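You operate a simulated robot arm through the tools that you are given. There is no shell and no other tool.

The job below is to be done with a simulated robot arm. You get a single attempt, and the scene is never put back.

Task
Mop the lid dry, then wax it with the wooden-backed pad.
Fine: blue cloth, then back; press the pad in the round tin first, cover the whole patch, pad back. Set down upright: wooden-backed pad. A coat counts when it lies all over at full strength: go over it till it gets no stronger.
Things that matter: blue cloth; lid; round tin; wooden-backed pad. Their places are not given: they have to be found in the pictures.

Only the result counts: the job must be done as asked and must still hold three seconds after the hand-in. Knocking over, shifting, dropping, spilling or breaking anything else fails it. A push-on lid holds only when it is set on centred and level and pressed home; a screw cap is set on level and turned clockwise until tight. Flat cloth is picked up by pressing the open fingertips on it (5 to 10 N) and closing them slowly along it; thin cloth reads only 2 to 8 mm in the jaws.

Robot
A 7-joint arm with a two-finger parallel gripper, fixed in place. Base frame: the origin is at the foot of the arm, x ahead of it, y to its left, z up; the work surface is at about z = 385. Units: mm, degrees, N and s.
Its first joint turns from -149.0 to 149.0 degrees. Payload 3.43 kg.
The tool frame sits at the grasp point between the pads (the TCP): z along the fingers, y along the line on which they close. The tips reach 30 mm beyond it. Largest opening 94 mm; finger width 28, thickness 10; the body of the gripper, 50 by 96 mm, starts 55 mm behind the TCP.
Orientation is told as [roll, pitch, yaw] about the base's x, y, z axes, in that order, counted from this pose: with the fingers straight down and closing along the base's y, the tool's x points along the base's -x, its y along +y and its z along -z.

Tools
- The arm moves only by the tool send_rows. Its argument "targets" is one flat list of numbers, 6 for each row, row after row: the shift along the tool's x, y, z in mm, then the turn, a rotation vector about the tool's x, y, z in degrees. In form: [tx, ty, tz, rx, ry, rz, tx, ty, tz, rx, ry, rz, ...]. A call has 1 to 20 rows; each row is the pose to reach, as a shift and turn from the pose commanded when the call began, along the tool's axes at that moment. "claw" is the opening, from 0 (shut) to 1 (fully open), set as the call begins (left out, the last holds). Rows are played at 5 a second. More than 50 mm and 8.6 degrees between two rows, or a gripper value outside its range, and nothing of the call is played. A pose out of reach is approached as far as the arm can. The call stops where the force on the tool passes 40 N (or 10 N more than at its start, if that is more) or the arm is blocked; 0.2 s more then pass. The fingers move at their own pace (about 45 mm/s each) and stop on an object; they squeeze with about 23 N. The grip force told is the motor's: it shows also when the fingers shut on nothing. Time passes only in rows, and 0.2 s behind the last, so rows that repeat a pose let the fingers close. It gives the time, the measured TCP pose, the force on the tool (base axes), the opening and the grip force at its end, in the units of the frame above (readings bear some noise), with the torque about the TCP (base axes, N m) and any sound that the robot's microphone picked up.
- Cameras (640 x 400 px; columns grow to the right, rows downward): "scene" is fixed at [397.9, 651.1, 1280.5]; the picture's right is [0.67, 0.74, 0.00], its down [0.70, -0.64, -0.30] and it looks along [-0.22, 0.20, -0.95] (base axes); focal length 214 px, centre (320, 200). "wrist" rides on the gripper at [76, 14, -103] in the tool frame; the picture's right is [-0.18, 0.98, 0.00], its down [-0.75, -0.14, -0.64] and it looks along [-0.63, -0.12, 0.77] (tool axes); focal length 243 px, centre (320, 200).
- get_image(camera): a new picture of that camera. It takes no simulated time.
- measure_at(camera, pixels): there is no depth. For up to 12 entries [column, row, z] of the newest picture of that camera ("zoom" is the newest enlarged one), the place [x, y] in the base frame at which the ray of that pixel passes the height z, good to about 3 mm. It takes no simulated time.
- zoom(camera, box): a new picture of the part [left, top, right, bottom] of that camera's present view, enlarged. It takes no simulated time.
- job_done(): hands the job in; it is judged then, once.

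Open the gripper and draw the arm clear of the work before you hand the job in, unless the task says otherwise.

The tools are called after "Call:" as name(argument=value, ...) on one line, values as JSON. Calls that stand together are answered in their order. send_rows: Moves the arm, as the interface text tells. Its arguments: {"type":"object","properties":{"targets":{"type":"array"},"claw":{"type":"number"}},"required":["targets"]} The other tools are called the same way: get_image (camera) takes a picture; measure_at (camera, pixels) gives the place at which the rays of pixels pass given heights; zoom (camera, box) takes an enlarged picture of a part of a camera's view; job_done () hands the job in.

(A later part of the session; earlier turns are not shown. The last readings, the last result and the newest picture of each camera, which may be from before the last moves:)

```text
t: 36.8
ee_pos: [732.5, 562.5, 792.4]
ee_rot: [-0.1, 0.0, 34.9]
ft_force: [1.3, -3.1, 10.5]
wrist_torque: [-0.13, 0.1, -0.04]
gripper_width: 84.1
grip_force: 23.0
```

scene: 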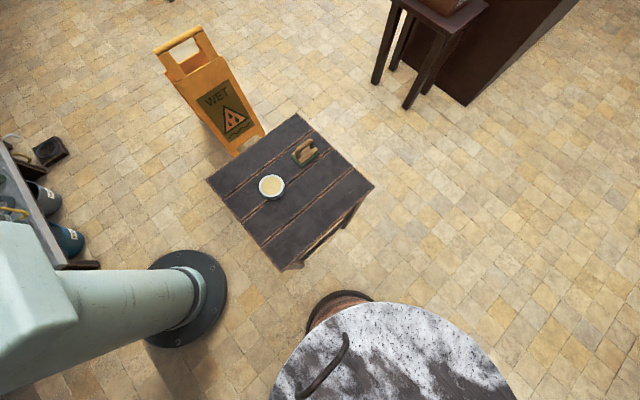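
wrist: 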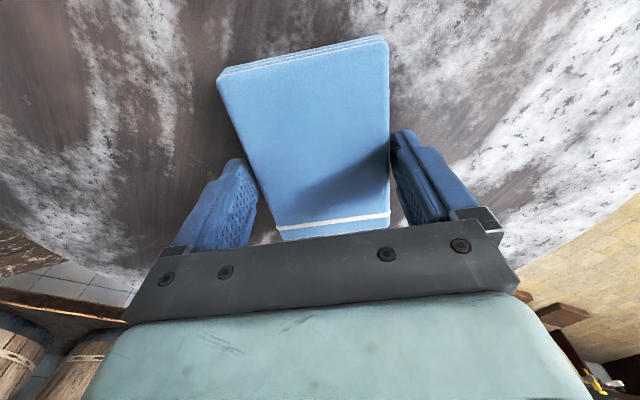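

About 10 N: good. Now I'll wipe a raster over the patch, ±35 mm across at three depths.

Call:
send_rows(targets=[0, 15, 0, 0, 0, 0, 0, 0, 0, 0, 0, 0, 0, -15, 0, 0, 0, 0, 0, -30, 0, 0, 0, 0, 0, -45, 0, 0, 0, 0, 0, -55, 0, 0, 0, 0, 12, -55, 0, 0, 0, 0, 25, -55, 0, 0, 0, 0, 25, -40, 0, 0, 0, 0, 25, -25, 0, 0, 0, 0, 25, -10, 0, 0, 0, 0, 25, 5, 0, 0, 0, 0, 25, 15, 0, 0, 0, 0, 10, 15, 0, 0, 0, 0])

Call:
send_rows(targets=[-15, 0, 0, 0, 0, 0, -30, 0, 0, 0, 0, 0, -35, -15, 0, 0, 0, 0, -35, -30, 0, 0, 0, 0, -35, -45, 0, 0, 0, 0, -35, -60, 0, 0, 0, 0, -35, -70, 0, 0, 0, 0, -20, -70, 0, 0, 0, 0, -10, -60, 0, 0, 0, 0, -10, -45, 0, 0, 0, 0, -10, -35, 0, 0, 0, 0])

Call:
get_image(camera="wrist")

```text
t: 39.8
ee_pos: [716.8, 569.2, 792.9]
ee_rot: [0.0, 0.1, 35.0]
ft_force: [-7.7, -4.0, 18.4]
wrist_torque: [-0.21, 0.02, -0.09]
gripper_width: 83.9
grip_force: 23.4
```

```text
t: 42.2
ee_pos: [745.6, 548.2, 791.5]
ee_rot: [-0.1, 0.0, 35.0]
ft_force: [0.4, -2.0, 2.5]
wrist_torque: [-0.08, -0.21, -0.06]
gripper_width: 84.1
grip_force: 23.0
```

```text
taken
```

wrist: 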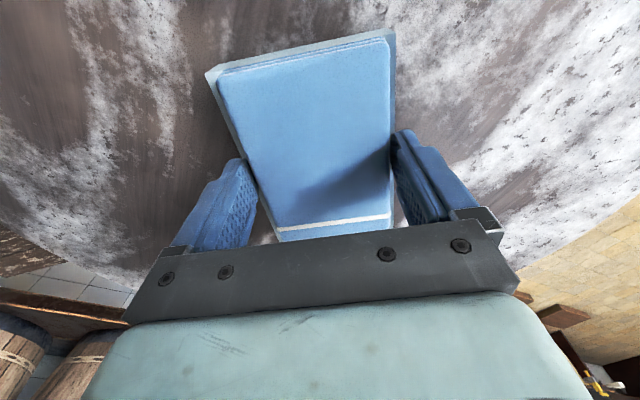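

A pale fringe shows under the cloth edges, perhaps moisture. I'll lift and move aside to look at the patch.

Call:
send_rows(targets=[0, 0, -20, 0, 0, 0, 0, 0, -50, 0, 0, 0, 0, -30, -80, 0, 0, 0, 0, -65, -110, 0, 0, 0, 10, -100, -140, 0, 0, 0, 20, -135, -165, 0, 0, 0, 25, -170, -170, 0, 0, 0, 30, -200, -170, 0, 0, 0, 30, -200, -170, 0, 0, 0])

Call:
get_image(camera="wrist")

Call:
zoom(camera="wrist", box=[390, 0, 640, 200])

```text
t: 44.2
ee_pos: [834.2, 365.4, 962.1]
ee_rot: [0.0, 0.0, 34.9]
ft_force: [-0.2, -0.1, -0.3]
wrist_torque: [0.01, 0.02, 0.0]
gripper_width: 84.1
grip_force: 22.9
```

```text
taken
```

wrist: 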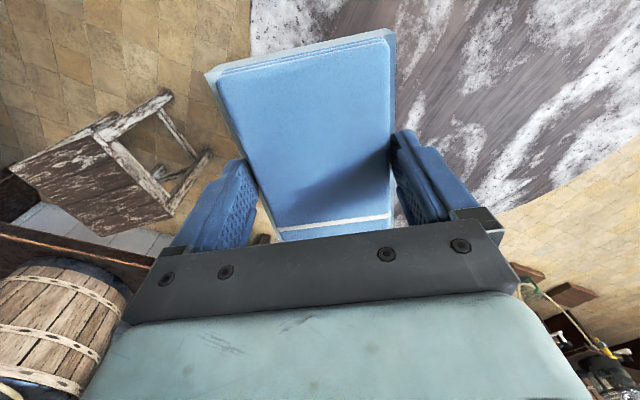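

```text
2.00 times, centred on (515, 100) of wrist
```

zoom: 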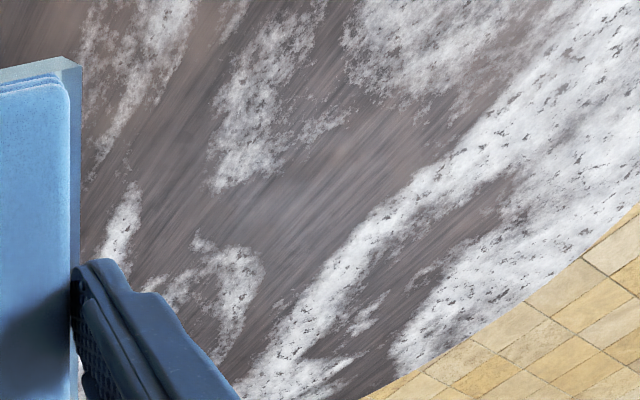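

The patch is nearly gone; a faint pale haze may remain near wrist (490,105). I'll zoom in further.

Call:
zoom(camera="wrist", box=[430, 40, 570, 170])

Call:
measure_at(camera="wrist", pixels=[[489, 102, 751], [470, 110, 751], [510, 95, 751], [480, 140, 751]])

```text
3.08 times, centred on (500, 105) of wrist
```

zoom: 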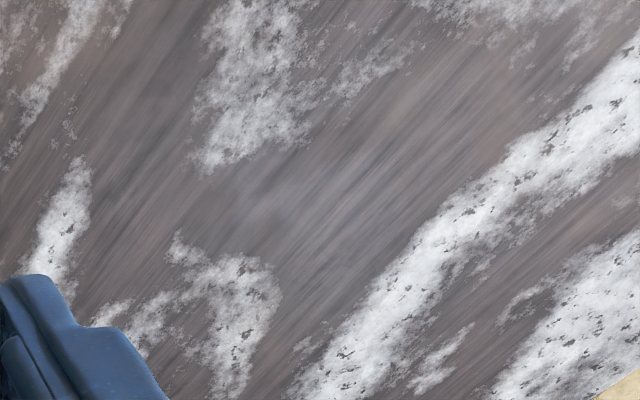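

```text
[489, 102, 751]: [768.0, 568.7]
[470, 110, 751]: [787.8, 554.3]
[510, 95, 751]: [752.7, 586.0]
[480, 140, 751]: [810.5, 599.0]
```

The haze could be leftover moisture, so I'll do a second pass. I return above the patch and come down to just above the lid.

Call:
send_rows(targets=[-5, 35, 5, 0, 0, 0, -10, 70, 20, 0, 0, 0, -20, 105, 40, 0, 0, 0, -25, 140, 65, 0, 0, 0, -30, 170, 95, 0, 0, 0, -30, 200, 120, 0, 0, 0, -30, 200, 145, 0, 0, 0, -30, 200, 158, 0, 0, 0, -30, 200, 163, 0, 0, 0, -30, 200, 166, 0, 0, 0, -30, 200, 168, 0, 0, 0, -30, 200, 169, 0, 0, 0, -30, 200, 170, 0, 0, 0])

```text
t: 47.0
ee_pos: [744.2, 546.9, 791.9]
ee_rot: [-0.1, 0.0, 35.0]
ft_force: [0.4, 0.4, -0.4]
wrist_torque: [0.0, 0.02, -0.06]
gripper_width: 84.0
grip_force: 23.3
```

The force is about zero at this height, so I'll press 1 mm deeper.

Call:
send_rows(targets=[0, 0, 0.5, 0, 0, 0, 0, 0, 1, 0, 0, 0, 0, 0, 1, 0, 0, 0])

```text
t: 47.8
ee_pos: [744.9, 547.7, 791.1]
ee_rot: [-0.2, 0.0, 35.0]
ft_force: [0.8, -0.5, 15.5]
wrist_torque: [-0.21, 0.04, 0.0]
gripper_width: 84.3
grip_force: 23.2
```

15 N: fine for wiping. I'll run a wider raster over the patch and the spot of the haze.

Call:
send_rows(targets=[0, 15, 0, 0, 0, 0, 0, 30, 0, 0, 0, 0, 0, 40, 0, 0, 0, 0, -15, 40, 0, 0, 0, 0, -30, 40, 0, 0, 0, 0, -30, 25, 0, 0, 0, 0, -30, 10, 0, 0, 0, 0, -30, -5, 0, 0, 0, 0, -30, -20, 0, 0, 0, 0, -30, -35, 0, 0, 0, 0, -15, -35, 0, 0, 0, 0, 0, -35, 0, 0, 0, 0, 0, -20, 0, 0, 0, 0, 0, -5, 0, 0, 0, 0, 0, 10, 0, 0, 0, 0, 0, 25, 0, 0, 0, 0, 0, 40, 0, 0, 0, 0, 15, 40, 0, 0, 0, 0, 30, 40, 0, 0, 0, 0])

Call:
send_rows(targets=[0, -15, 0, 0, 0, 0, 0, -30, 0, 0, 0, 0, 0, -45, 0, 0, 0, 0, 0, -60, 0, 0, 0, 0, 0, -75, 0, 0, 0, 0, -15, -75, 0, 0, 0, 0, -30, -75, 0, 0, 0, 0, -45, -75, 0, 0, 0, 0, -60, -75, 0, 0, 0, 0, -60, -55, 0, 0, 0, 0, -45, -50, 0, 0, 0, 0, -30, -45, 0, 0, 0, 0, -15, -40, 0, 0, 0, 0, -15, -25, 0, 0, 0, 0, -30, -20, 0, 0, 0, 0, -45, -20, 0, 0, 0, 0, -45, -35, 0, 0, 0, 0, -30, -40, 0, 0, 0, 0])

```text
t: 51.8
ee_pos: [698.2, 562.3, 790.1]
ee_rot: [-0.1, -0.1, 34.9]
ft_force: [1.6, 1.2, 4.0]
wrist_torque: [-0.12, -0.11, 0.07]
gripper_width: 84.1
grip_force: 22.6
```

```text
t: 55.6
ee_pos: [744.6, 546.7, 790.9]
ee_rot: [-0.1, -0.1, 35.0]
ft_force: [0.3, 0.8, 1.6]
wrist_torque: [0.12, -0.03, 0.02]
gripper_width: 83.8
grip_force: 23.2
```

The force fell off along the way; I'll lift and look again from the same view point.

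Call:
send_rows(targets=[0, 0, -20, 0, 0, 0, 0, 0, -50, 0, 0, 0, 0, -30, -80, 0, 0, 0, 0, -65, -110, 0, 0, 0, 10, -100, -140, 0, 0, 0, 20, -135, -165, 0, 0, 0, 25, -170, -170, 0, 0, 0, 30, -200, -170, 0, 0, 0, 30, -200, -170, 0, 0, 0])

Call:
get_image(camera="wrist")

Call:
zoom(camera="wrist", box=[430, 40, 570, 170])

```text
t: 57.6
ee_pos: [836.2, 366.3, 957.7]
ee_rot: [-0.1, 0.1, 35.0]
ft_force: [-0.4, 0.3, -0.6]
wrist_torque: [0.02, -0.03, 0.01]
gripper_width: 84.0
grip_force: 22.9
```

```text
taken
```

wrist: 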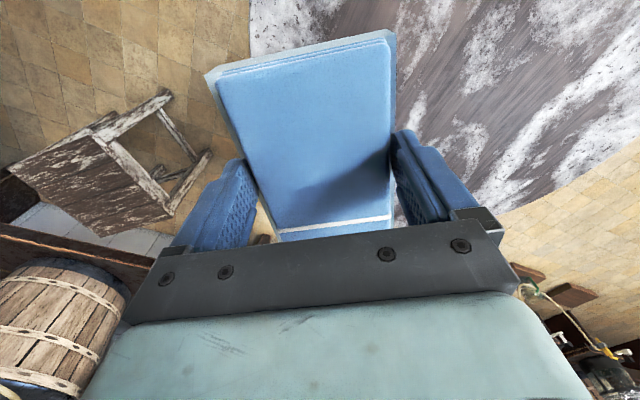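

```text
3.08 times, centred on (500, 105) of wrist
```

zoom: 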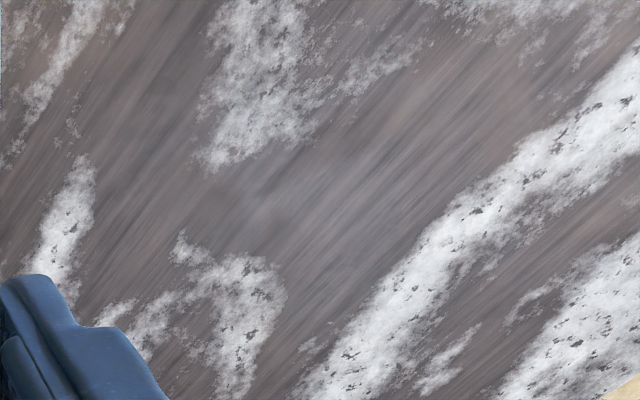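

The view is unchanged from before: a faint haze at zoom (300,180), probably wood grain. To be sure, I'll make one more firm pass centred right on that spot (≈(761,575)).

Call:
send_rows(targets=[-10, 37, 5, 0, 0, 0, -20, 74, 20, 0, 0, 0, -30, 111, 40, 0, 0, 0, -40, 145, 65, 0, 0, 0, -50, 180, 95, 0, 0, 0, -58, 214, 120, 0, 0, 0, -58, 214, 145, 0, 0, 0, -58, 214, 158, 0, 0, 0, -58, 214, 163, 0, 0, 0, -58, 214, 166, 0, 0, 0, -58, 214, 168, 0, 0, 0, -58, 214, 169, 0, 0, 0, -58, 214, 170, 0, 0, 0])

Call:
send_rows(targets=[0, 0, 0.6, 0, 0, 0, 0, 0, 0.6, 0, 0, 0])

```text
t: 60.4
ee_pos: [760.6, 575.9, 790.6]
ee_rot: [-0.1, 0.0, 35.0]
ft_force: [0.0, -0.5, 0.1]
wrist_torque: [-0.02, -0.01, 0.0]
gripper_width: 83.9
grip_force: 22.7
```

```text
t: 61.0
ee_pos: [759.4, 574.5, 790.7]
ee_rot: [0.0, 0.0, 35.0]
ft_force: [0.5, 0.1, 5.1]
wrist_torque: [0.05, 0.03, -0.01]
gripper_width: 84.0
grip_force: 23.7
```

5 N here; I'll press 0.6 mm more and wipe around this spot and across the patch.

Call:
send_rows(targets=[0, 0, 0.6, 0, 0, 0, 0, 12, 0.6, 0, 0, 0, 0, 25, 0.6, 0, 0, 0, 0, 10, 0.6, 0, 0, 0, 0, -5, 0.6, 0, 0, 0, 0, -20, 0.6, 0, 0, 0, 0, -35, 0.6, 0, 0, 0, 0, -50, 0.6, 0, 0, 0, 15, -50, 0.6, 0, 0, 0, 30, -50, 0.6, 0, 0, 0, 30, -35, 0.6, 0, 0, 0, 30, -20, 0.6, 0, 0, 0, 30, -5, 0.6, 0, 0, 0, 30, 10, 0.6, 0, 0, 0, 30, 25, 0.6, 0, 0, 0])

Call:
send_rows(targets=[15, 0, 0, 0, 0, 0, 30, 0, 0, 0, 0, 0, 30, -15, 0, 0, 0, 0, 30, -30, 0, 0, 0, 0, 30, -45, 0, 0, 0, 0, 30, -60, 0, 0, 0, 0, 30, -75, 0, 0, 0, 0, 15, -75, 0, 0, 0, 0, 0, -70, 0, 0, 0, 0, -15, -60, 0, 0, 0, 0, -15, -45, 0, 0, 0, 0, -15, -30, 0, 0, 0, 0, 0, -30, 0, 0, 0, 0, 0, -40, 0, 0, 0, 0])

```text
t: 64.2
ee_pos: [720.1, 579.2, 790.6]
ee_rot: [0.0, 0.2, 34.9]
ft_force: [1.8, -2.4, 4.3]
wrist_torque: [-0.26, -0.12, 0.04]
gripper_width: 84.1
grip_force: 22.6
```

```text
t: 67.2
ee_pos: [743.2, 545.6, 788.7]
ee_rot: [-0.1, 0.0, 35.0]
ft_force: [0.3, 1.1, 1.5]
wrist_torque: [-0.04, 0.0, 0.0]
gripper_width: 84.1
grip_force: 23.4
```

I'll lift and compare once more from the side.

Call:
send_rows(targets=[0, 0, -20, 0, 0, 0, 0, 0, -50, 0, 0, 0, 0, -30, -80, 0, 0, 0, 0, -65, -110, 0, 0, 0, 10, -100, -140, 0, 0, 0, 20, -135, -165, 0, 0, 0, 25, -170, -170, 0, 0, 0, 30, -200, -170, 0, 0, 0, 30, -200, -170, 0, 0, 0])

Call:
zoom(camera="wrist", box=[430, 40, 570, 170])

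Call:
zoom(camera="wrist", box=[190, 10, 420, 250])

```text
t: 69.2
ee_pos: [833.4, 363.7, 959.5]
ee_rot: [-0.2, 0.1, 35.0]
ft_force: [-0.3, -0.7, -1.1]
wrist_torque: [-0.02, 0.04, -0.01]
gripper_width: 84.2
grip_force: 22.6
```

```text
3.08 times, centred on (500, 105) of wrist
```

zoom: 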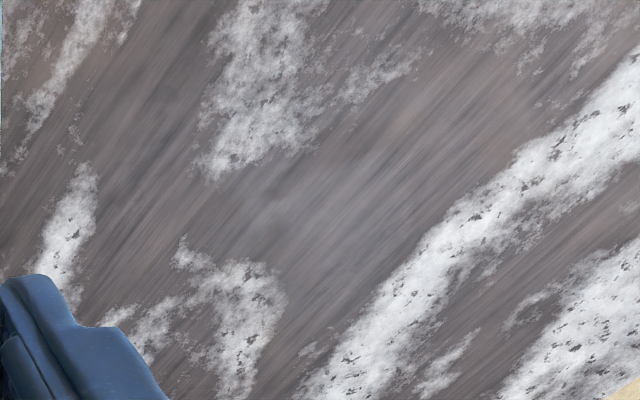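

```text
1.67 times, centred on (305, 130) of wrist
```

zoom: 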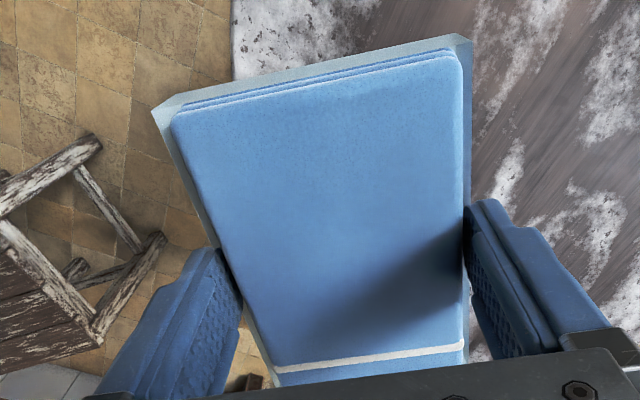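

The spot is unchanged, so it is wood grain and the lid is dry. I'll now carry the cloth back above its place at the table, high over the handle, turning back to yaw 90.

Call:
send_rows(targets=[11.46, 40.2, 0, 0, 0, -3.06, 22.9, 80.4, 0, 0, 0, -6.11, 34.4, 120.6, 0, 0, 0, -9.17, 45.8, 160.8, 0, 0, 0, -12.22, 57.3, 201, 0, 0, 0, -15.28, 68.7, 241.2, 0, 0, 0, -18.33, 80.2, 281.4, 0, 0, 0, -21.39, 91.6, 321.6, 0, 0, 0, -24.44, 103.1, 361.8, 0, 0, 0, -27.5, 114.6, 402.1, 7, 0, 0, -30.56, 126, 442.3, 14, 0, 0, -33.61, 137.5, 482.5, 21, 0, 0, -36.67, 148.9, 522.7, 29, 0, 0, -39.72, 160.4, 562.9, 38, 0, 0, -42.78, 171.8, 603.1, 48, 0, 0, -45.83, 183.3, 643.3, 58, 0, 0, -48.89, 194.7, 683.5, 69, 0, 0, -51.94, 206.2, 723.7, 80, 0, 0, -55, 206.2, 723.7, 80, 0, 0, -55], claw=0.6)

Call:
get_image(camera="wrist")

```text
t: 73.2
ee_pos: [247.1, 835.4, 880.0]
ee_rot: [0.0, 0.1, 90.1]
ft_force: [-0.7, 0.5, -0.8]
wrist_torque: [0.01, -0.02, 0.02]
gripper_width: 84.3
grip_force: 23.3
```

```text
taken
```

wrist: 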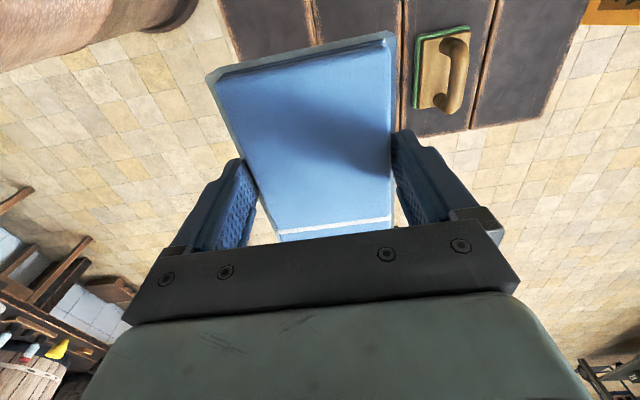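

I'm back above the cloth's place, (3,4) mm off. I'll correct and descend to TCP z≈712, then feel for the table.

Call:
send_rows(targets=[-4.1, -3, 35, 0, 0, 0, -4.1, -3, 75, 0, 0, 0, -4.1, -3, 110, 0, 0, 0, -4.1, -3, 140, 0, 0, 0, -4.1, -3, 158, 0, 0, 0, -4.1, -3, 168, 0, 0, 0, -4.1, -3, 168, 0, 0, 0])

Call:
send_rows(targets=[0, 0, 1.5, 0, 0, 0, 0, 0, 3, 0, 0, 0, 0, 0, 4.5, 0, 0, 0, 0, 0, 6, 0, 0, 0, 0, 0, 7, 0, 0, 0])

```text
t: 74.8
ee_pos: [253.5, 843.5, 710.4]
ee_rot: [0.0, 0.1, 90.1]
ft_force: [-0.4, -1.0, -1.1]
wrist_torque: [-0.02, -0.04, -0.01]
gripper_width: 84.1
grip_force: 23.2
```

```text
t: 76.0
ee_pos: [253.5, 842.6, 704.5]
ee_rot: [0.0, 0.1, 90.0]
ft_force: [0.3, 0.2, -0.5]
wrist_torque: [0.01, -0.01, 0.0]
gripper_width: 83.9
grip_force: 23.2
```

Now at (253.5,842.6), 3 mm past the mark; I'll correct sideways and then keep lowering.

Call:
send_rows(targets=[3, 3.3, 0, 0, 0, 0, 3, 3.3, 0, 0, 0, 0])

Call:
send_rows(targets=[0, 0, 1, 0, 0, 0, 0, 0, 2, 0, 0, 0, 0, 0, 3, 0, 0, 0])

```text
t: 76.6
ee_pos: [249.2, 839.5, 703.9]
ee_rot: [-0.1, 0.1, 90.0]
ft_force: [-0.7, 0.9, -1.0]
wrist_torque: [-0.02, 0.0, 0.0]
gripper_width: 84.3
grip_force: 22.9
```

```text
t: 77.4
ee_pos: [250.9, 841.1, 701.2]
ee_rot: [-0.1, 0.1, 90.0]
ft_force: [0.8, 0.0, -0.6]
wrist_torque: [-0.01, 0.01, -0.02]
gripper_width: 84.2
grip_force: 23.1
```

Position is good, with no contact yet at 701. I'll lower further in 1 mm steps.

Call:
send_rows(targets=[0, 0, 0.7, 0, 0, 0, 0, 0, 1.4, 0, 0, 0, 0, 0, 2, 0, 0, 0])

Call:
send_rows(targets=[0, 0, 0.7, 0, 0, 0, 0, 0, 1.4, 0, 0, 0])

```text
t: 78.2
ee_pos: [249.7, 841.1, 699.0]
ee_rot: [-0.1, 0.0, 89.9]
ft_force: [1.7, -1.4, 9.9]
wrist_torque: [0.0, -0.09, 0.01]
gripper_width: 84.2
grip_force: 23.3
```

```text
t: 78.8
ee_pos: [249.1, 839.7, 699.0]
ee_rot: [0.0, 0.0, 90.0]
ft_force: [1.3, -1.0, 25.0]
wrist_torque: [-0.24, -0.14, -0.05]
gripper_width: 84.1
grip_force: 22.6
```

The cloth rests on the table. I'll ease the force by 1.4 mm and open fully.

Call:
send_rows(targets=[0, 0, -1.5, 0, 0, 0, 0, 0, -1.5, 0, 0, 0])

Call:
send_rows(targets=[0, 0, 0, 0, 0, 0, 0, 0, 0, 0, 0, 0, 0, 0, 0, 0, 0, 0, 0, 0, 0, 0, 0, 0], claw=1)

Call:
get_image(camera="wrist")

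```text
t: 79.4
ee_pos: [250.4, 839.5, 699.6]
ee_rot: [0.0, 0.0, 90.0]
ft_force: [3.3, -1.7, 10.7]
wrist_torque: [0.15, -0.11, -0.01]
gripper_width: 84.1
grip_force: 23.2
```

```text
t: 80.4
ee_pos: [249.3, 839.6, 700.3]
ee_rot: [-0.1, 0.0, 90.0]
ft_force: [-0.1, 0.1, 0.0]
wrist_torque: [0.0, 0.04, 0.0]
gripper_width: 94.0
grip_force: 0.0
```

```text
taken
```

wrist: 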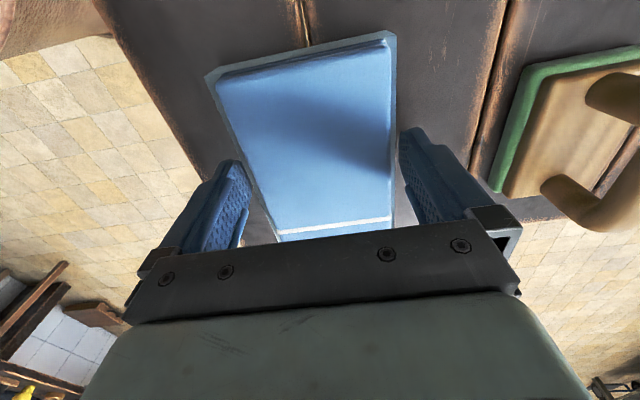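

The cloth is released with zero force on the fingers. I'll rise straight up to clear it, then look at the scene and the pad.

Call:
send_rows(targets=[0, 0, -8, 0, 0, 0, 0, 0, -18, 0, 0, 0, 0, 0, -40, 0, 0, 0, 0, 0, -75, 0, 0, 0, 0, 0, -110, 0, 0, 0, 0, 0, -140, 0, 0, 0, 0, 0, -140, 0, 0, 0], claw=1)

Call:
get_image(camera="wrist")

Call:
get_image(camera="scene")

```text
t: 82.0
ee_pos: [248.3, 839.1, 840.1]
ee_rot: [0.1, 0.1, 89.9]
ft_force: [-0.1, 0.1, -0.5]
wrist_torque: [-0.03, 0.02, -0.03]
gripper_width: 94.1
grip_force: 0.1
```

```text
taken
```

wrist: 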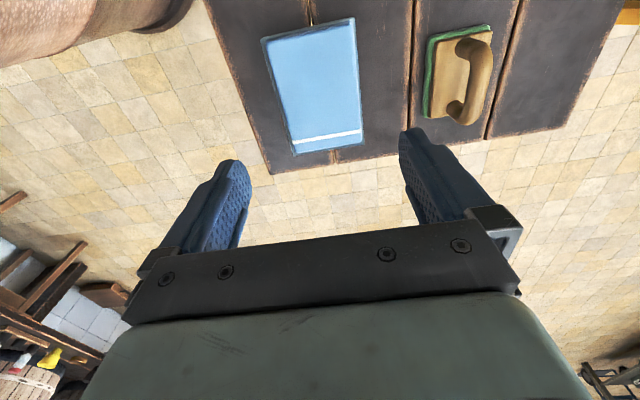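

```text
taken
```

scene: 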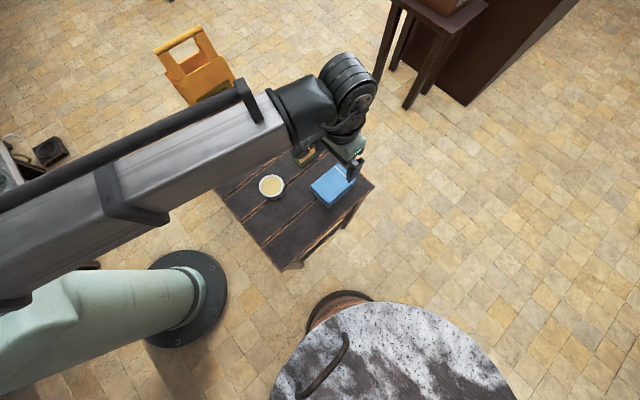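

The cloth lies back in its place and nothing else moved. Next I move above the pad (about (106,855)) at z≈800 for a closer look at its handle.

Call:
send_rows(targets=[-4, 36, 0, 0, 0, 0, -8, 72, 0, 0, 0, 0, -12, 108, 10, 0, 0, 0, -16, 142, 25, 0, 0, 0, -16, 142, 40, 0, 0, 0, -16, 142, 40, 0, 0, 0], claw=1)

Call:
get_image(camera="wrist")

Call:
zoom(camera="wrist", box=[230, 40, 410, 240])

```text
t: 83.4
ee_pos: [107.7, 856.7, 800.2]
ee_rot: [0.0, 0.1, 90.0]
ft_force: [-0.3, -0.2, 0.1]
wrist_torque: [-0.03, 0.0, -0.03]
gripper_width: 94.0
grip_force: 0.1
```

```text
taken
```

wrist: 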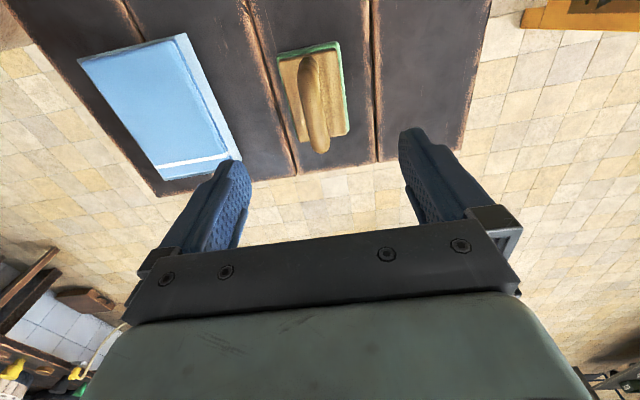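

```text
2.00 times, centred on (320, 140) of wrist
```

zoom: 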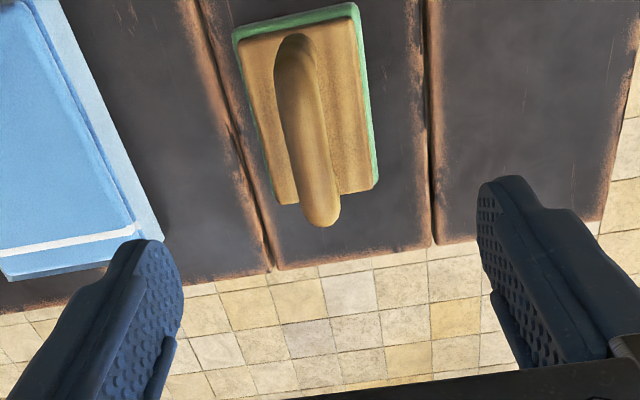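

I'll measure the pad's base corners and the handle bar from this view at several heights.

Call:
measure_at(camera="wrist", pixels=[[276, 57, 662], [338, 42, 662], [349, 130, 662], [321, 147, 700], [321, 147, 710], [321, 147, 720], [309, 90, 700], [309, 90, 715], [302, 100, 712], [322, 98, 712]])

Call:
measure_at(camera="scene", pixels=[[313, 139.5, 700], [313, 139.5, 710], [313, 139.5, 720], [305, 144, 700], [305, 144, 710], [305, 144, 720]])

```text
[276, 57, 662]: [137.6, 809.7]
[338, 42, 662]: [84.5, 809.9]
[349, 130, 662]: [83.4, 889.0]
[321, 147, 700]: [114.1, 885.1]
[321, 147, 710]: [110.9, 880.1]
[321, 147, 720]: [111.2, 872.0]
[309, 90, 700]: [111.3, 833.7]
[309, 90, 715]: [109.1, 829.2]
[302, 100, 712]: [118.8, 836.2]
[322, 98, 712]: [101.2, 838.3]
```

```text
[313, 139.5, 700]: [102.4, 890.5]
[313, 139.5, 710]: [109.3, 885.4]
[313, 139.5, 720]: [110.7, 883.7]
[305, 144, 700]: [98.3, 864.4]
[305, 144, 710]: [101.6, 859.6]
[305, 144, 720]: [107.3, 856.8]
```

The pad is centred near (110,852); its handle bar is about 17 mm thick with its top near z≈716. I'll descend with half-open fingers straddling the bar, tips to about z=692.

Call:
send_rows(targets=[4.7, -2.3, 20, 0, 0, 0, 4.7, -2.3, 40, 0, 0, 0, 4.7, -2.3, 55, 0, 0, 0, 4.7, -2.3, 65, 0, 0, 0, 4.7, -2.3, 72, 0, 0, 0, 4.7, -2.3, 78, 0, 0, 0, 4.7, -2.3, 78, 0, 0, 0], claw=0.5)

Call:
get_image(camera="wrist")

Call:
zoom(camera="scene", box=[270, 120, 350, 190])

```text
t: 85.0
ee_pos: [109.5, 850.5, 721.8]
ee_rot: [0.0, 0.1, 90.0]
ft_force: [0.2, 0.1, 0.3]
wrist_torque: [-0.01, 0.0, -0.04]
gripper_width: 47.0
grip_force: 0.0
```

```text
taken
```

wrist: 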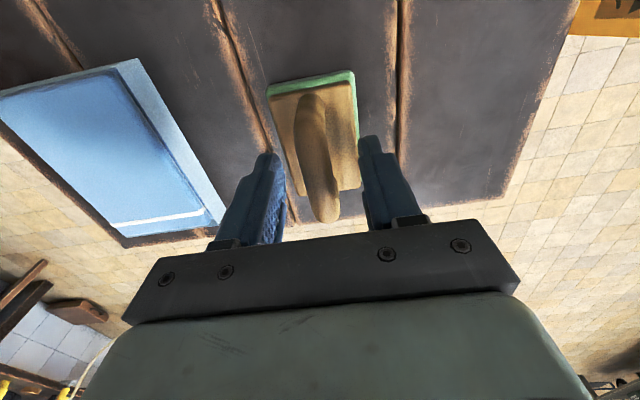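

```text
5.71 times, centred on (310, 155) of scene
```

zoom: 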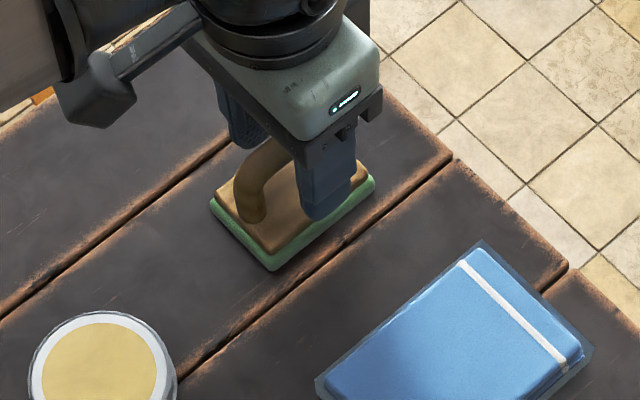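

The fingers straddle the bar. I'll go 5 mm lower for a firmer hold, watching the force, then close.

Call:
send_rows(targets=[0, 0, 2, 0, 0, 0, 0, 0, 4, 0, 0, 0, 0, 0, 5, 0, 0, 0])

Call:
send_rows(targets=[0, 0, 0, 0, 0, 0, 0, 0, 0, 0, 0, 0, 0, 0, 0, 0, 0, 0, 0, 0, 0, 0, 0, 0], claw=0.05)

Call:
get_image(camera="wrist")

```text
t: 85.8
ee_pos: [110.5, 850.8, 716.8]
ee_rot: [0.0, 0.1, 90.0]
ft_force: [-0.7, -0.1, -0.2]
wrist_torque: [0.0, 0.0, 0.01]
gripper_width: 47.0
grip_force: 0.0
```

```text
t: 86.8
ee_pos: [109.9, 850.4, 717.1]
ee_rot: [-0.1, 0.1, 89.9]
ft_force: [-0.3, 0.6, 0.3]
wrist_torque: [-0.01, -0.04, 0.01]
gripper_width: 19.6
grip_force: 23.1
```

```text
taken
```

wrist: 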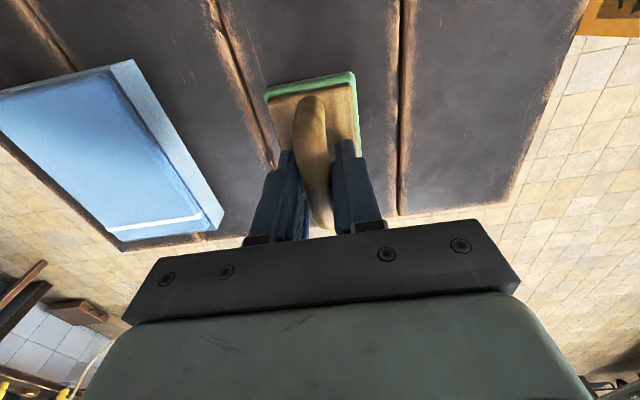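

The handle is held at 19.6 mm with 23 N; the pad's return pose is TCP (110,850.5,717). I'll lift it and carry it over the tin at (127,699).

Call:
send_rows(targets=[0, 0, -6, 0, 0, 0, 0, 0, -20, 0, 0, 0, 0, 0, -45, 0, 0, 0, 0, 0, -80, 0, 0, 0, 30, -4, -80, 0, 0, 0, 65, -8, -80, 0, 0, 0, 100, -12, -80, 0, 0, 0, 130, -15, -80, 0, 0, 0, 151, -17, -80, 0, 0, 0, 151, -17, -80, 0, 0, 0], claw=0.05)

Call:
get_image(camera="wrist")

Call:
zoom(camera="scene", box=[220, 120, 380, 240])

```text
t: 89.0
ee_pos: [127.0, 700.9, 796.9]
ee_rot: [0.0, 0.1, 90.1]
ft_force: [0.8, 0.0, -0.7]
wrist_torque: [-0.01, 0.01, -0.04]
gripper_width: 19.8
grip_force: 22.8
```

```text
taken
```

wrist: 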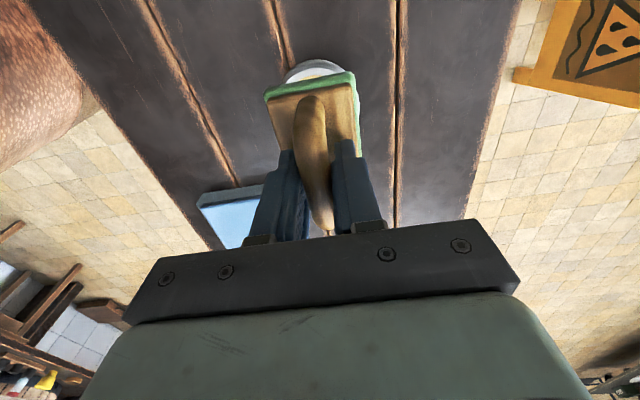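

```text
3.33 times, centred on (300, 180) of scene
```

zoom: 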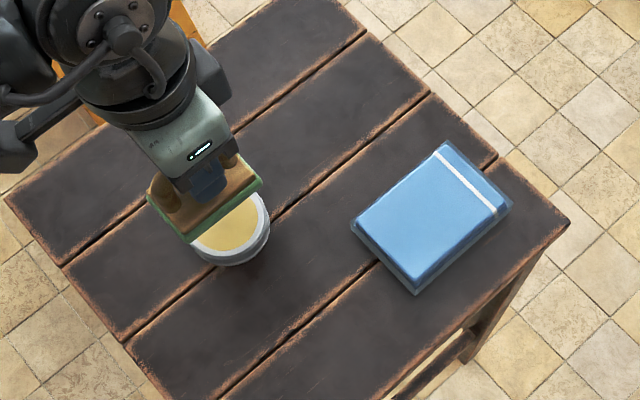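

The pad hovers over the tin. I'll check the tin's near rim at wrist (316,60) and its sides, to centre precisely.

Call:
zoom(camera="wrist", box=[250, 30, 380, 130])

Call:
measure_at(camera="wrist", pixels=[[316, 60, 660], [316, 60, 680], [285, 80, 680], [284, 80, 660], [350, 72, 680]])

```text
4.00 times, centred on (315, 80) of wrist
```

zoom: 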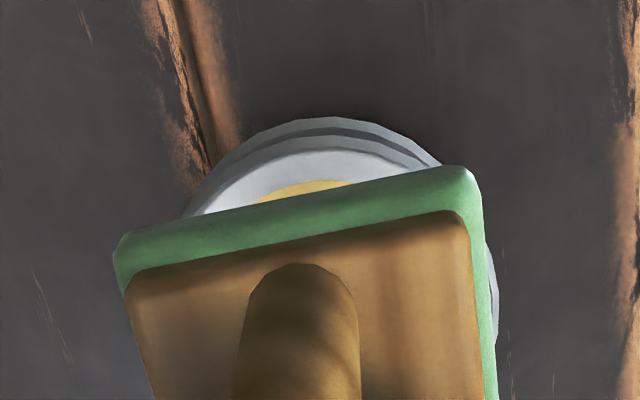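

```text
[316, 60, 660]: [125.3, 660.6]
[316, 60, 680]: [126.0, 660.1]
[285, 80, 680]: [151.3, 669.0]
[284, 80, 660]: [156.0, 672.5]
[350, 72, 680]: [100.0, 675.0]
```

The tin's near edge at y≈660 confirms its centre at about (127,700). I'll descend to just above it, then feel for the wax.

Call:
send_rows(targets=[0, 0, 15, 0, 0, 0, 0, 0, 30, 0, 0, 0, 0, 0, 42, 0, 0, 0, 0, 0, 48, 0, 0, 0, 0, 0, 50, 0, 0, 0, 0, 0, 52, 0, 0, 0, 0, 0, 54, 0, 0, 0])

Call:
send_rows(targets=[0, 0, 1, 0, 0, 0, 0, 0, 2, 0, 0, 0, 0, 0, 3, 0, 0, 0])

```text
t: 90.6
ee_pos: [126.5, 700.3, 742.0]
ee_rot: [0.0, 0.2, 90.0]
ft_force: [0.5, 0.3, -1.8]
wrist_torque: [0.01, -0.01, 0.01]
gripper_width: 19.4
grip_force: 22.7
```

```text
t: 91.4
ee_pos: [126.9, 700.3, 740.2]
ee_rot: [0.0, 0.1, 90.0]
ft_force: [-0.4, -0.1, 5.2]
wrist_torque: [-0.04, 0.04, 0.0]
gripper_width: 19.5
grip_force: 23.2
```

Contact at about 740 with 5 N. I'll press 1 mm more and hold for a moment.

Call:
send_rows(targets=[0, 0, 0.5, 0, 0, 0, 0, 0, 1, 0, 0, 0, 0, 0, 1, 0, 0, 0, 0, 0, 1, 0, 0, 0])

Call:
zoom(camera="scene", box=[230, 140, 320, 220])

```text
t: 92.4
ee_pos: [128.0, 700.4, 739.0]
ee_rot: [0.0, 0.1, 89.9]
ft_force: [1.2, 1.7, 20.2]
wrist_torque: [0.09, 0.0, -0.01]
gripper_width: 19.8
grip_force: 22.9
```

```text
5.00 times, centred on (275, 180) of scene
```

zoom: 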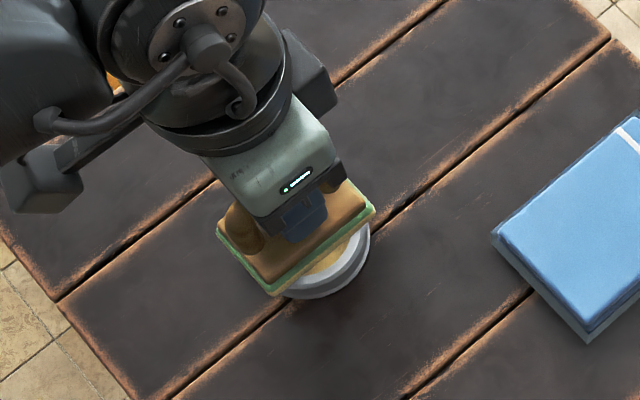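

Pressed at 20 N for a moment. I'll lift straight up and check whether the tin stayed and the pad took wax.

Call:
send_rows(targets=[0, 0, 0, 0, 0, 0, 0, 0, 0, 0, 0, 0, 0, 0, -1.5, 0, 0, 0, 0, 0, -4, 0, 0, 0, 0, 0, -12, 0, 0, 0, 0, 0, -30, 0, 0, 0, 0, 0, -60, 0, 0, 0, 0, 0, -100, 0, 0, 0, 0, 0, -130, 0, 0, 0, 0, 0, -130, 0, 0, 0])

Call:
zoom(camera="scene", box=[220, 120, 380, 240])

Call:
zoom(camera="wrist", box=[230, 30, 400, 240])

```text
t: 94.6
ee_pos: [126.3, 700.6, 867.9]
ee_rot: [0.0, 0.1, 90.0]
ft_force: [-1.5, 0.2, -1.0]
wrist_torque: [-0.01, -0.01, 0.0]
gripper_width: 20.0
grip_force: 22.7
```

```text
3.33 times, centred on (300, 180) of scene
```

zoom: 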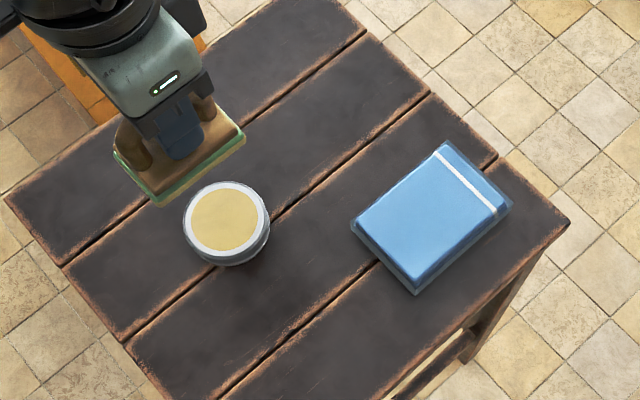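

```text
1.90 times, centred on (315, 135) of wrist
```

zoom: 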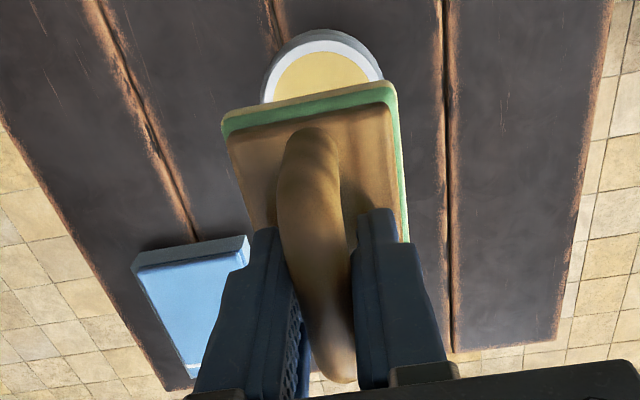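

The pad shows a yellow wax fringe below its green layer, and the tin stayed put. I'll carry it high to the lid, turning to yaw 35.

Call:
send_rows(targets=[9.5, -38.75, -15, 0, 0, 3.44, 19, -77.5, -30, 0, 0, 6.88, 28.5, -116.25, -50, 0, 0, 10.31, 38, -155, -50, 0, 0, 13.75, 47.5, -193.75, -50, 0, 0, 17.19, 57, -232.5, -50, 0, 0, 20.63, 66.5, -271.25, -50, 0, 0, 24.06, 76, -310, -50, 0, 0, 27.5, 85.5, -348.75, -50, 0, 0, 30.94, 95, -387.5, -50, 0, 0, 34.38, 104.5, -426.25, -50, 0, 0, 37.81, 114, -465, -50, 0, 0, 41.25, 123.5, -503.75, -50, 0, 0, 44.69, 133, -542.5, -50, 0, 0, 48.13, 142.5, -581.25, -50, 0, 0, 51.56, 152, -620, -50, 0, 0, 55, 152, -620, -50, 0, 0, 55], claw=0.05)

Call:
get_image(camera="wrist")

```text
t: 98.2
ee_pos: [747.2, 546.6, 917.9]
ee_rot: [-0.1, 0.0, 35.0]
ft_force: [-0.3, -0.7, -0.7]
wrist_torque: [-0.03, -0.01, 0.0]
gripper_width: 19.4
grip_force: 22.2
```

```text
taken
```

wrist: 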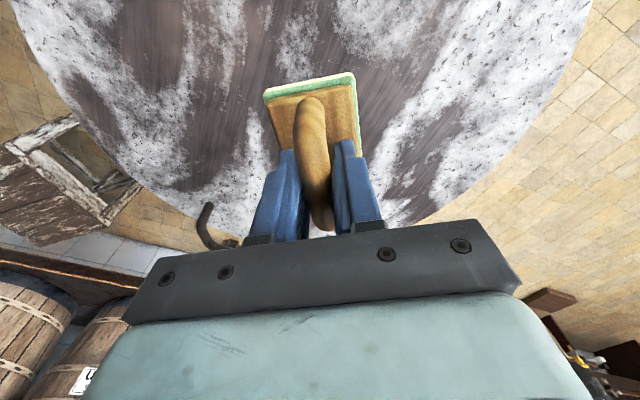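

The lid is below with the handle well clear. Expected contact is near TCP z=808; I'll descend to about 815 and then feel.

Call:
send_rows(targets=[0, 2, 25, 0, 0, 0, 0, 2, 50, 0, 0, 0, 0, 2, 75, 0, 0, 0, 0, 2, 92, 0, 0, 0, 0, 2, 100, 0, 0, 0, 0, 2, 103, 0, 0, 0, 0, 2, 105, 0, 0, 0])

Call:
send_rows(targets=[0, 0, 1, 0, 0, 0, 0, 0, 2, 0, 0, 0, 0, 0, 3, 0, 0, 0])

```text
t: 99.8
ee_pos: [745.4, 550.5, 812.1]
ee_rot: [-0.1, 0.0, 35.0]
ft_force: [0.2, -0.6, -1.7]
wrist_torque: [-0.02, 0.01, -0.02]
gripper_width: 19.4
grip_force: 22.5
```

```text
t: 100.6
ee_pos: [746.3, 550.7, 810.7]
ee_rot: [-0.1, 0.0, 35.0]
ft_force: [0.5, -0.5, -0.8]
wrist_torque: [0.0, -0.02, -0.01]
gripper_width: 19.4
grip_force: 22.9
```

Nothing yet at 810; I'll continue in 1 mm steps.

Call:
send_rows(targets=[0, 0, 0.7, 0, 0, 0, 0, 0, 1.4, 0, 0, 0, 0, 0, 2, 0, 0, 0])

Call:
send_rows(targets=[0, 0, 0.5, 0, 0, 0, 0, 0, 0.8, 0, 0, 0])

```text
t: 101.4
ee_pos: [745.5, 550.7, 809.1]
ee_rot: [-0.1, 0.0, 35.0]
ft_force: [0.1, -0.1, -1.5]
wrist_torque: [-0.01, -0.05, 0.0]
gripper_width: 19.7
grip_force: 23.0
```

```text
t: 102.0
ee_pos: [744.2, 550.4, 807.9]
ee_rot: [-0.1, 0.0, 35.0]
ft_force: [0.2, 0.2, 0.0]
wrist_torque: [-0.01, 0.05, -0.02]
gripper_width: 19.6
grip_force: 22.4
```

Force is just about zero at 808; I'll add 0.8 mm.

Call:
send_rows(targets=[0, 0, 0.5, 0, 0, 0, 0, 0, 0.8, 0, 0, 0, 0, 0, 0.8, 0, 0, 0])

```text
t: 102.8
ee_pos: [746.0, 549.9, 806.2]
ee_rot: [-0.1, 0.0, 35.0]
ft_force: [-0.1, 0.6, -2.0]
wrist_torque: [0.02, -0.01, 0.01]
gripper_width: 19.6
grip_force: 23.0
```

Call:
send_rows(targets=[0, 0, 0.5, 0, 0, 0, 0, 0, 1, 0, 0, 0, 0, 0, 1, 0, 0, 0])

```text
t: 103.6
ee_pos: [745.8, 550.5, 805.0]
ee_rot: [-0.2, 0.0, 35.0]
ft_force: [0.4, -0.3, -0.5]
wrist_torque: [0.02, 0.01, -0.01]
gripper_width: 19.4
grip_force: 23.4
```

Call:
send_rows(targets=[0, 0, 0.5, 0, 0, 0, 0, 0, 1, 0, 0, 0, 0, 0, 1, 0, 0, 0])

```text
t: 104.4
ee_pos: [745.6, 550.3, 806.1]
ee_rot: [-0.1, 0.0, 35.0]
ft_force: [1.3, -2.0, 4.6]
wrist_torque: [-0.09, 0.18, 0.1]
gripper_width: 19.8
grip_force: 22.6
```

Contact with 4.6 N. I'll add 0.5 mm and start rubbing a raster over the patch.

Call:
send_rows(targets=[0, 0, 0.5, 0, 0, 0, 0, 10, 0.5, 0, 0, 0, 0, 20, 0.5, 0, 0, 0, 0, 32, 0.5, 0, 0, 0, 0, 20, 0.5, 0, 0, 0, 0, 8, 0.5, 0, 0, 0, 0, -4, 0.5, 0, 0, 0, 0, -16, 0.5, 0, 0, 0, 0, -32, 0.5, 0, 0, 0, 10, -32, 0.5, 0, 0, 0, 18, -28, 0.5, 0, 0, 0, 18, -16, 0.5, 0, 0, 0, 18, -4, 0.5, 0, 0, 0, 18, 8, 0.5, 0, 0, 0, 18, 20, 0.5, 0, 0, 0, 18, 30, 0.5, 0, 0, 0])

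Call:
send_rows(targets=[-12, 0, 0, 0, 0, 0, -24, 0, 0, 0, 0, 0, -36, 0, 0, 0, 0, 0, -36, -12, 0, 0, 0, 0, -36, -24, 0, 0, 0, 0, -36, -36, 0, 0, 0, 0, -36, -48, 0, 0, 0, 0, -36, -60, 0, 0, 0, 0, -24, -60, 0, 0, 0, 0, -18, -48, 0, 0, 0, 0, -18, -36, 0, 0, 0, 0, -18, -30, 0, 0, 0, 0])

Call:
get_image(camera="wrist")

```text
t: 107.8
ee_pos: [713.5, 563.9, 804.2]
ee_rot: [-0.1, 0.0, 35.1]
ft_force: [0.0, 0.9, -0.9]
wrist_torque: [0.04, -0.04, 0.02]
gripper_width: 19.6
grip_force: 22.9
```

```text
t: 110.4
ee_pos: [746.1, 550.7, 803.2]
ee_rot: [-0.3, 0.1, 34.9]
ft_force: [0.2, -0.7, -0.8]
wrist_torque: [0.01, 0.02, -0.01]
gripper_width: 19.8
grip_force: 22.3
```

```text
taken
```

wrist: 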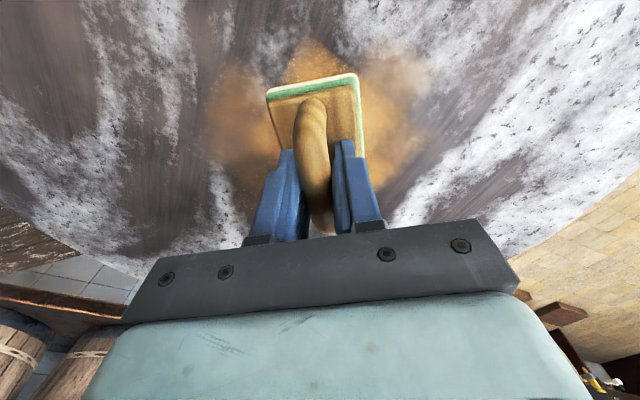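

Wax is going on around the pad, an orange film. The force has fallen to zero, so I'll press deeper in small steps to regain about 8 N.

Call:
send_rows(targets=[0, 0, 0.7, 0, 0, 0, 0, 0, 1.5, 0, 0, 0, 0, 0, 1.5, 0, 0, 0])

Call:
zoom(camera="wrist", box=[200, 20, 440, 240])

```text
t: 111.2
ee_pos: [745.2, 549.9, 803.3]
ee_rot: [0.0, 0.0, 35.1]
ft_force: [-4.1, 3.8, 12.9]
wrist_torque: [-0.04, 0.03, -0.02]
gripper_width: 19.8
grip_force: 23.2
```

```text
1.82 times, centred on (320, 130) of wrist
```

zoom: 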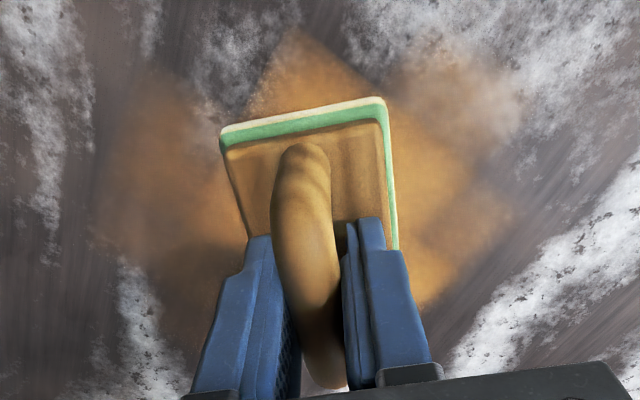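

12.9 N now. I'll run the full raster again.

Call:
send_rows(targets=[0, 12, 0, 0, 0, 0, 0, 24, 0, 0, 0, 0, 0, 35, 0, 0, 0, 0, 0, 24, 0, 0, 0, 0, 0, 12, 0, 0, 0, 0, 0, 0, 0, 0, 0, 0, 0, -12, 0, 0, 0, 0, 0, -24, 0, 0, 0, 0, 0, -35, 0, 0, 0, 0, 10, -32, 0, 0, 0, 0, 18, -28, 0, 0, 0, 0, 18, -16, 0, 0, 0, 0, 18, -4, 0, 0, 0, 0, 18, 8, 0, 0, 0, 0, 18, 20, 0, 0, 0, 0, 18, 30, 0, 0, 0, 0])

Call:
send_rows(targets=[-12, 0, 0.7, 0, 0, 0, -24, 0, 0.7, 0, 0, 0, -36, 0, 0.7, 0, 0, 0, -36, -12, 0.7, 0, 0, 0, -36, -24, 0.7, 0, 0, 0, -36, -36, 0.7, 0, 0, 0, -36, -48, 0.7, 0, 0, 0, -36, -60, 0.7, 0, 0, 0, -24, -60, 0.7, 0, 0, 0, -18, -48, 0.7, 0, 0, 0, -18, -36, 0.7, 0, 0, 0, -18, -30, 0.7, 0, 0, 0])

```text
t: 114.6
ee_pos: [714.0, 565.0, 803.8]
ee_rot: [-0.1, 0.0, 35.0]
ft_force: [-0.2, 0.3, -0.7]
wrist_torque: [0.04, 0.0, -0.01]
gripper_width: 19.5
grip_force: 23.5
```

```text
t: 117.2
ee_pos: [746.9, 549.2, 802.0]
ee_rot: [-0.1, 0.1, 35.0]
ft_force: [3.2, -5.1, 12.2]
wrist_torque: [0.06, -0.03, -0.01]
gripper_width: 19.7
grip_force: 23.0
```

Force varies over the patch (zero at the near side, 12 N at the centre). I'll lift and look at the coat from the side.

Call:
send_rows(targets=[0, 0, -20, 0, 0, 0, 0, 0, -50, 0, 0, 0, 0, -30, -80, 0, 0, 0, 0, -65, -110, 0, 0, 0, 0, -100, -140, 0, 0, 0, 0, -135, -160, 0, 0, 0, 0, -135, -160, 0, 0, 0])

Call:
get_image(camera="wrist")

Call:
zoom(camera="wrist", box=[350, 10, 550, 180])

```text
t: 118.8
ee_pos: [823.4, 438.1, 963.0]
ee_rot: [-0.1, 0.1, 35.0]
ft_force: [1.1, 0.7, -1.3]
wrist_torque: [-0.02, -0.01, 0.02]
gripper_width: 19.7
grip_force: 22.6
```

```text
taken
```

wrist: 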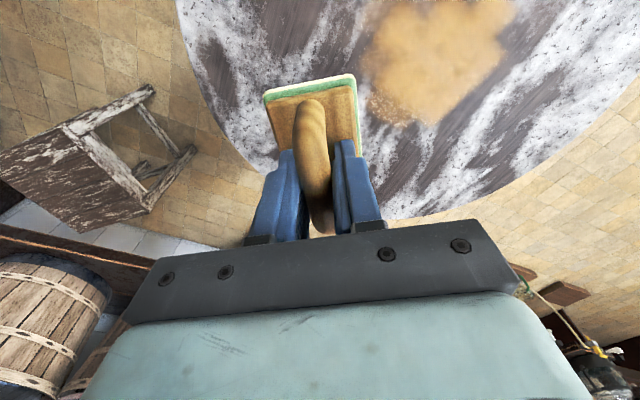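

```text
2.35 times, centred on (450, 95) of wrist
```

zoom: 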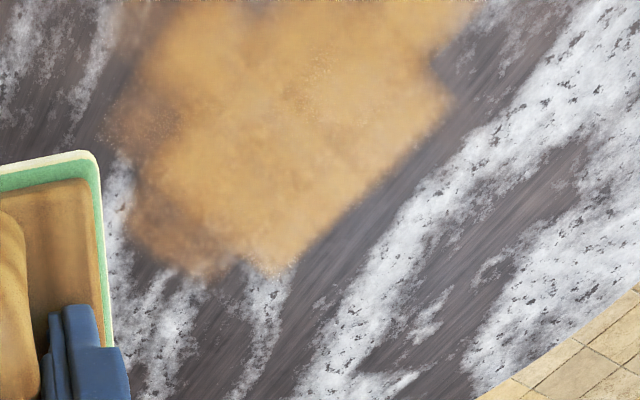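

The coat is visible with its core near full strength and soft edges. I'll step back toward the base so that the whole coat is in the picture.

Call:
send_rows(targets=[30, -10, 0, 0, 0, 0, 60, -20, 0, 0, 0, 0, 90, -30, 0, 0, 0, 0, 90, -30, 0, 0, 0, 0])

Call:
zoom(camera="wrist", box=[360, 20, 560, 190])

Call:
measure_at(camera="wrist", pixels=[[400, 60, 751], [400, 120, 751], [440, 60, 751], [440, 100, 751], [440, 140, 751], [480, 60, 751], [480, 100, 751], [480, 140, 751], [520, 60, 751], [520, 100, 751]])

```text
t: 119.8
ee_pos: [767.8, 360.8, 962.1]
ee_rot: [-0.2, 0.1, 35.0]
ft_force: [0.1, 0.3, -1.0]
wrist_torque: [-0.01, 0.03, -0.01]
gripper_width: 19.5
grip_force: 23.1
```

```text
2.35 times, centred on (460, 105) of wrist
```

zoom: 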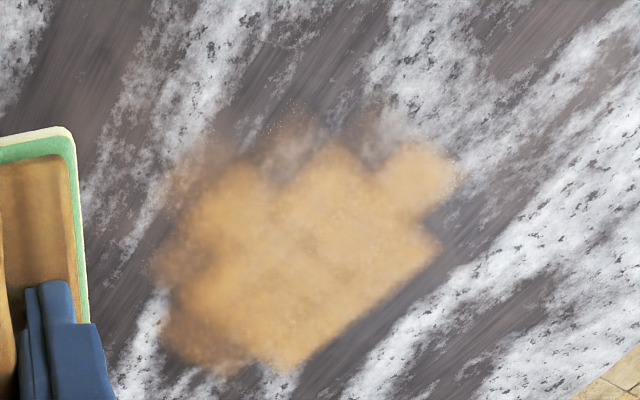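

```text
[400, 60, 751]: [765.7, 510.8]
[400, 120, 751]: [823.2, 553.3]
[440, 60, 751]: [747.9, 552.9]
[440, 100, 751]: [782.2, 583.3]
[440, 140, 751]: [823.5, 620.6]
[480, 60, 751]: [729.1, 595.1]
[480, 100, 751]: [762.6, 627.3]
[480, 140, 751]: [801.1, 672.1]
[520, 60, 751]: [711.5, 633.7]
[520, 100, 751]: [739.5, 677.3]
```

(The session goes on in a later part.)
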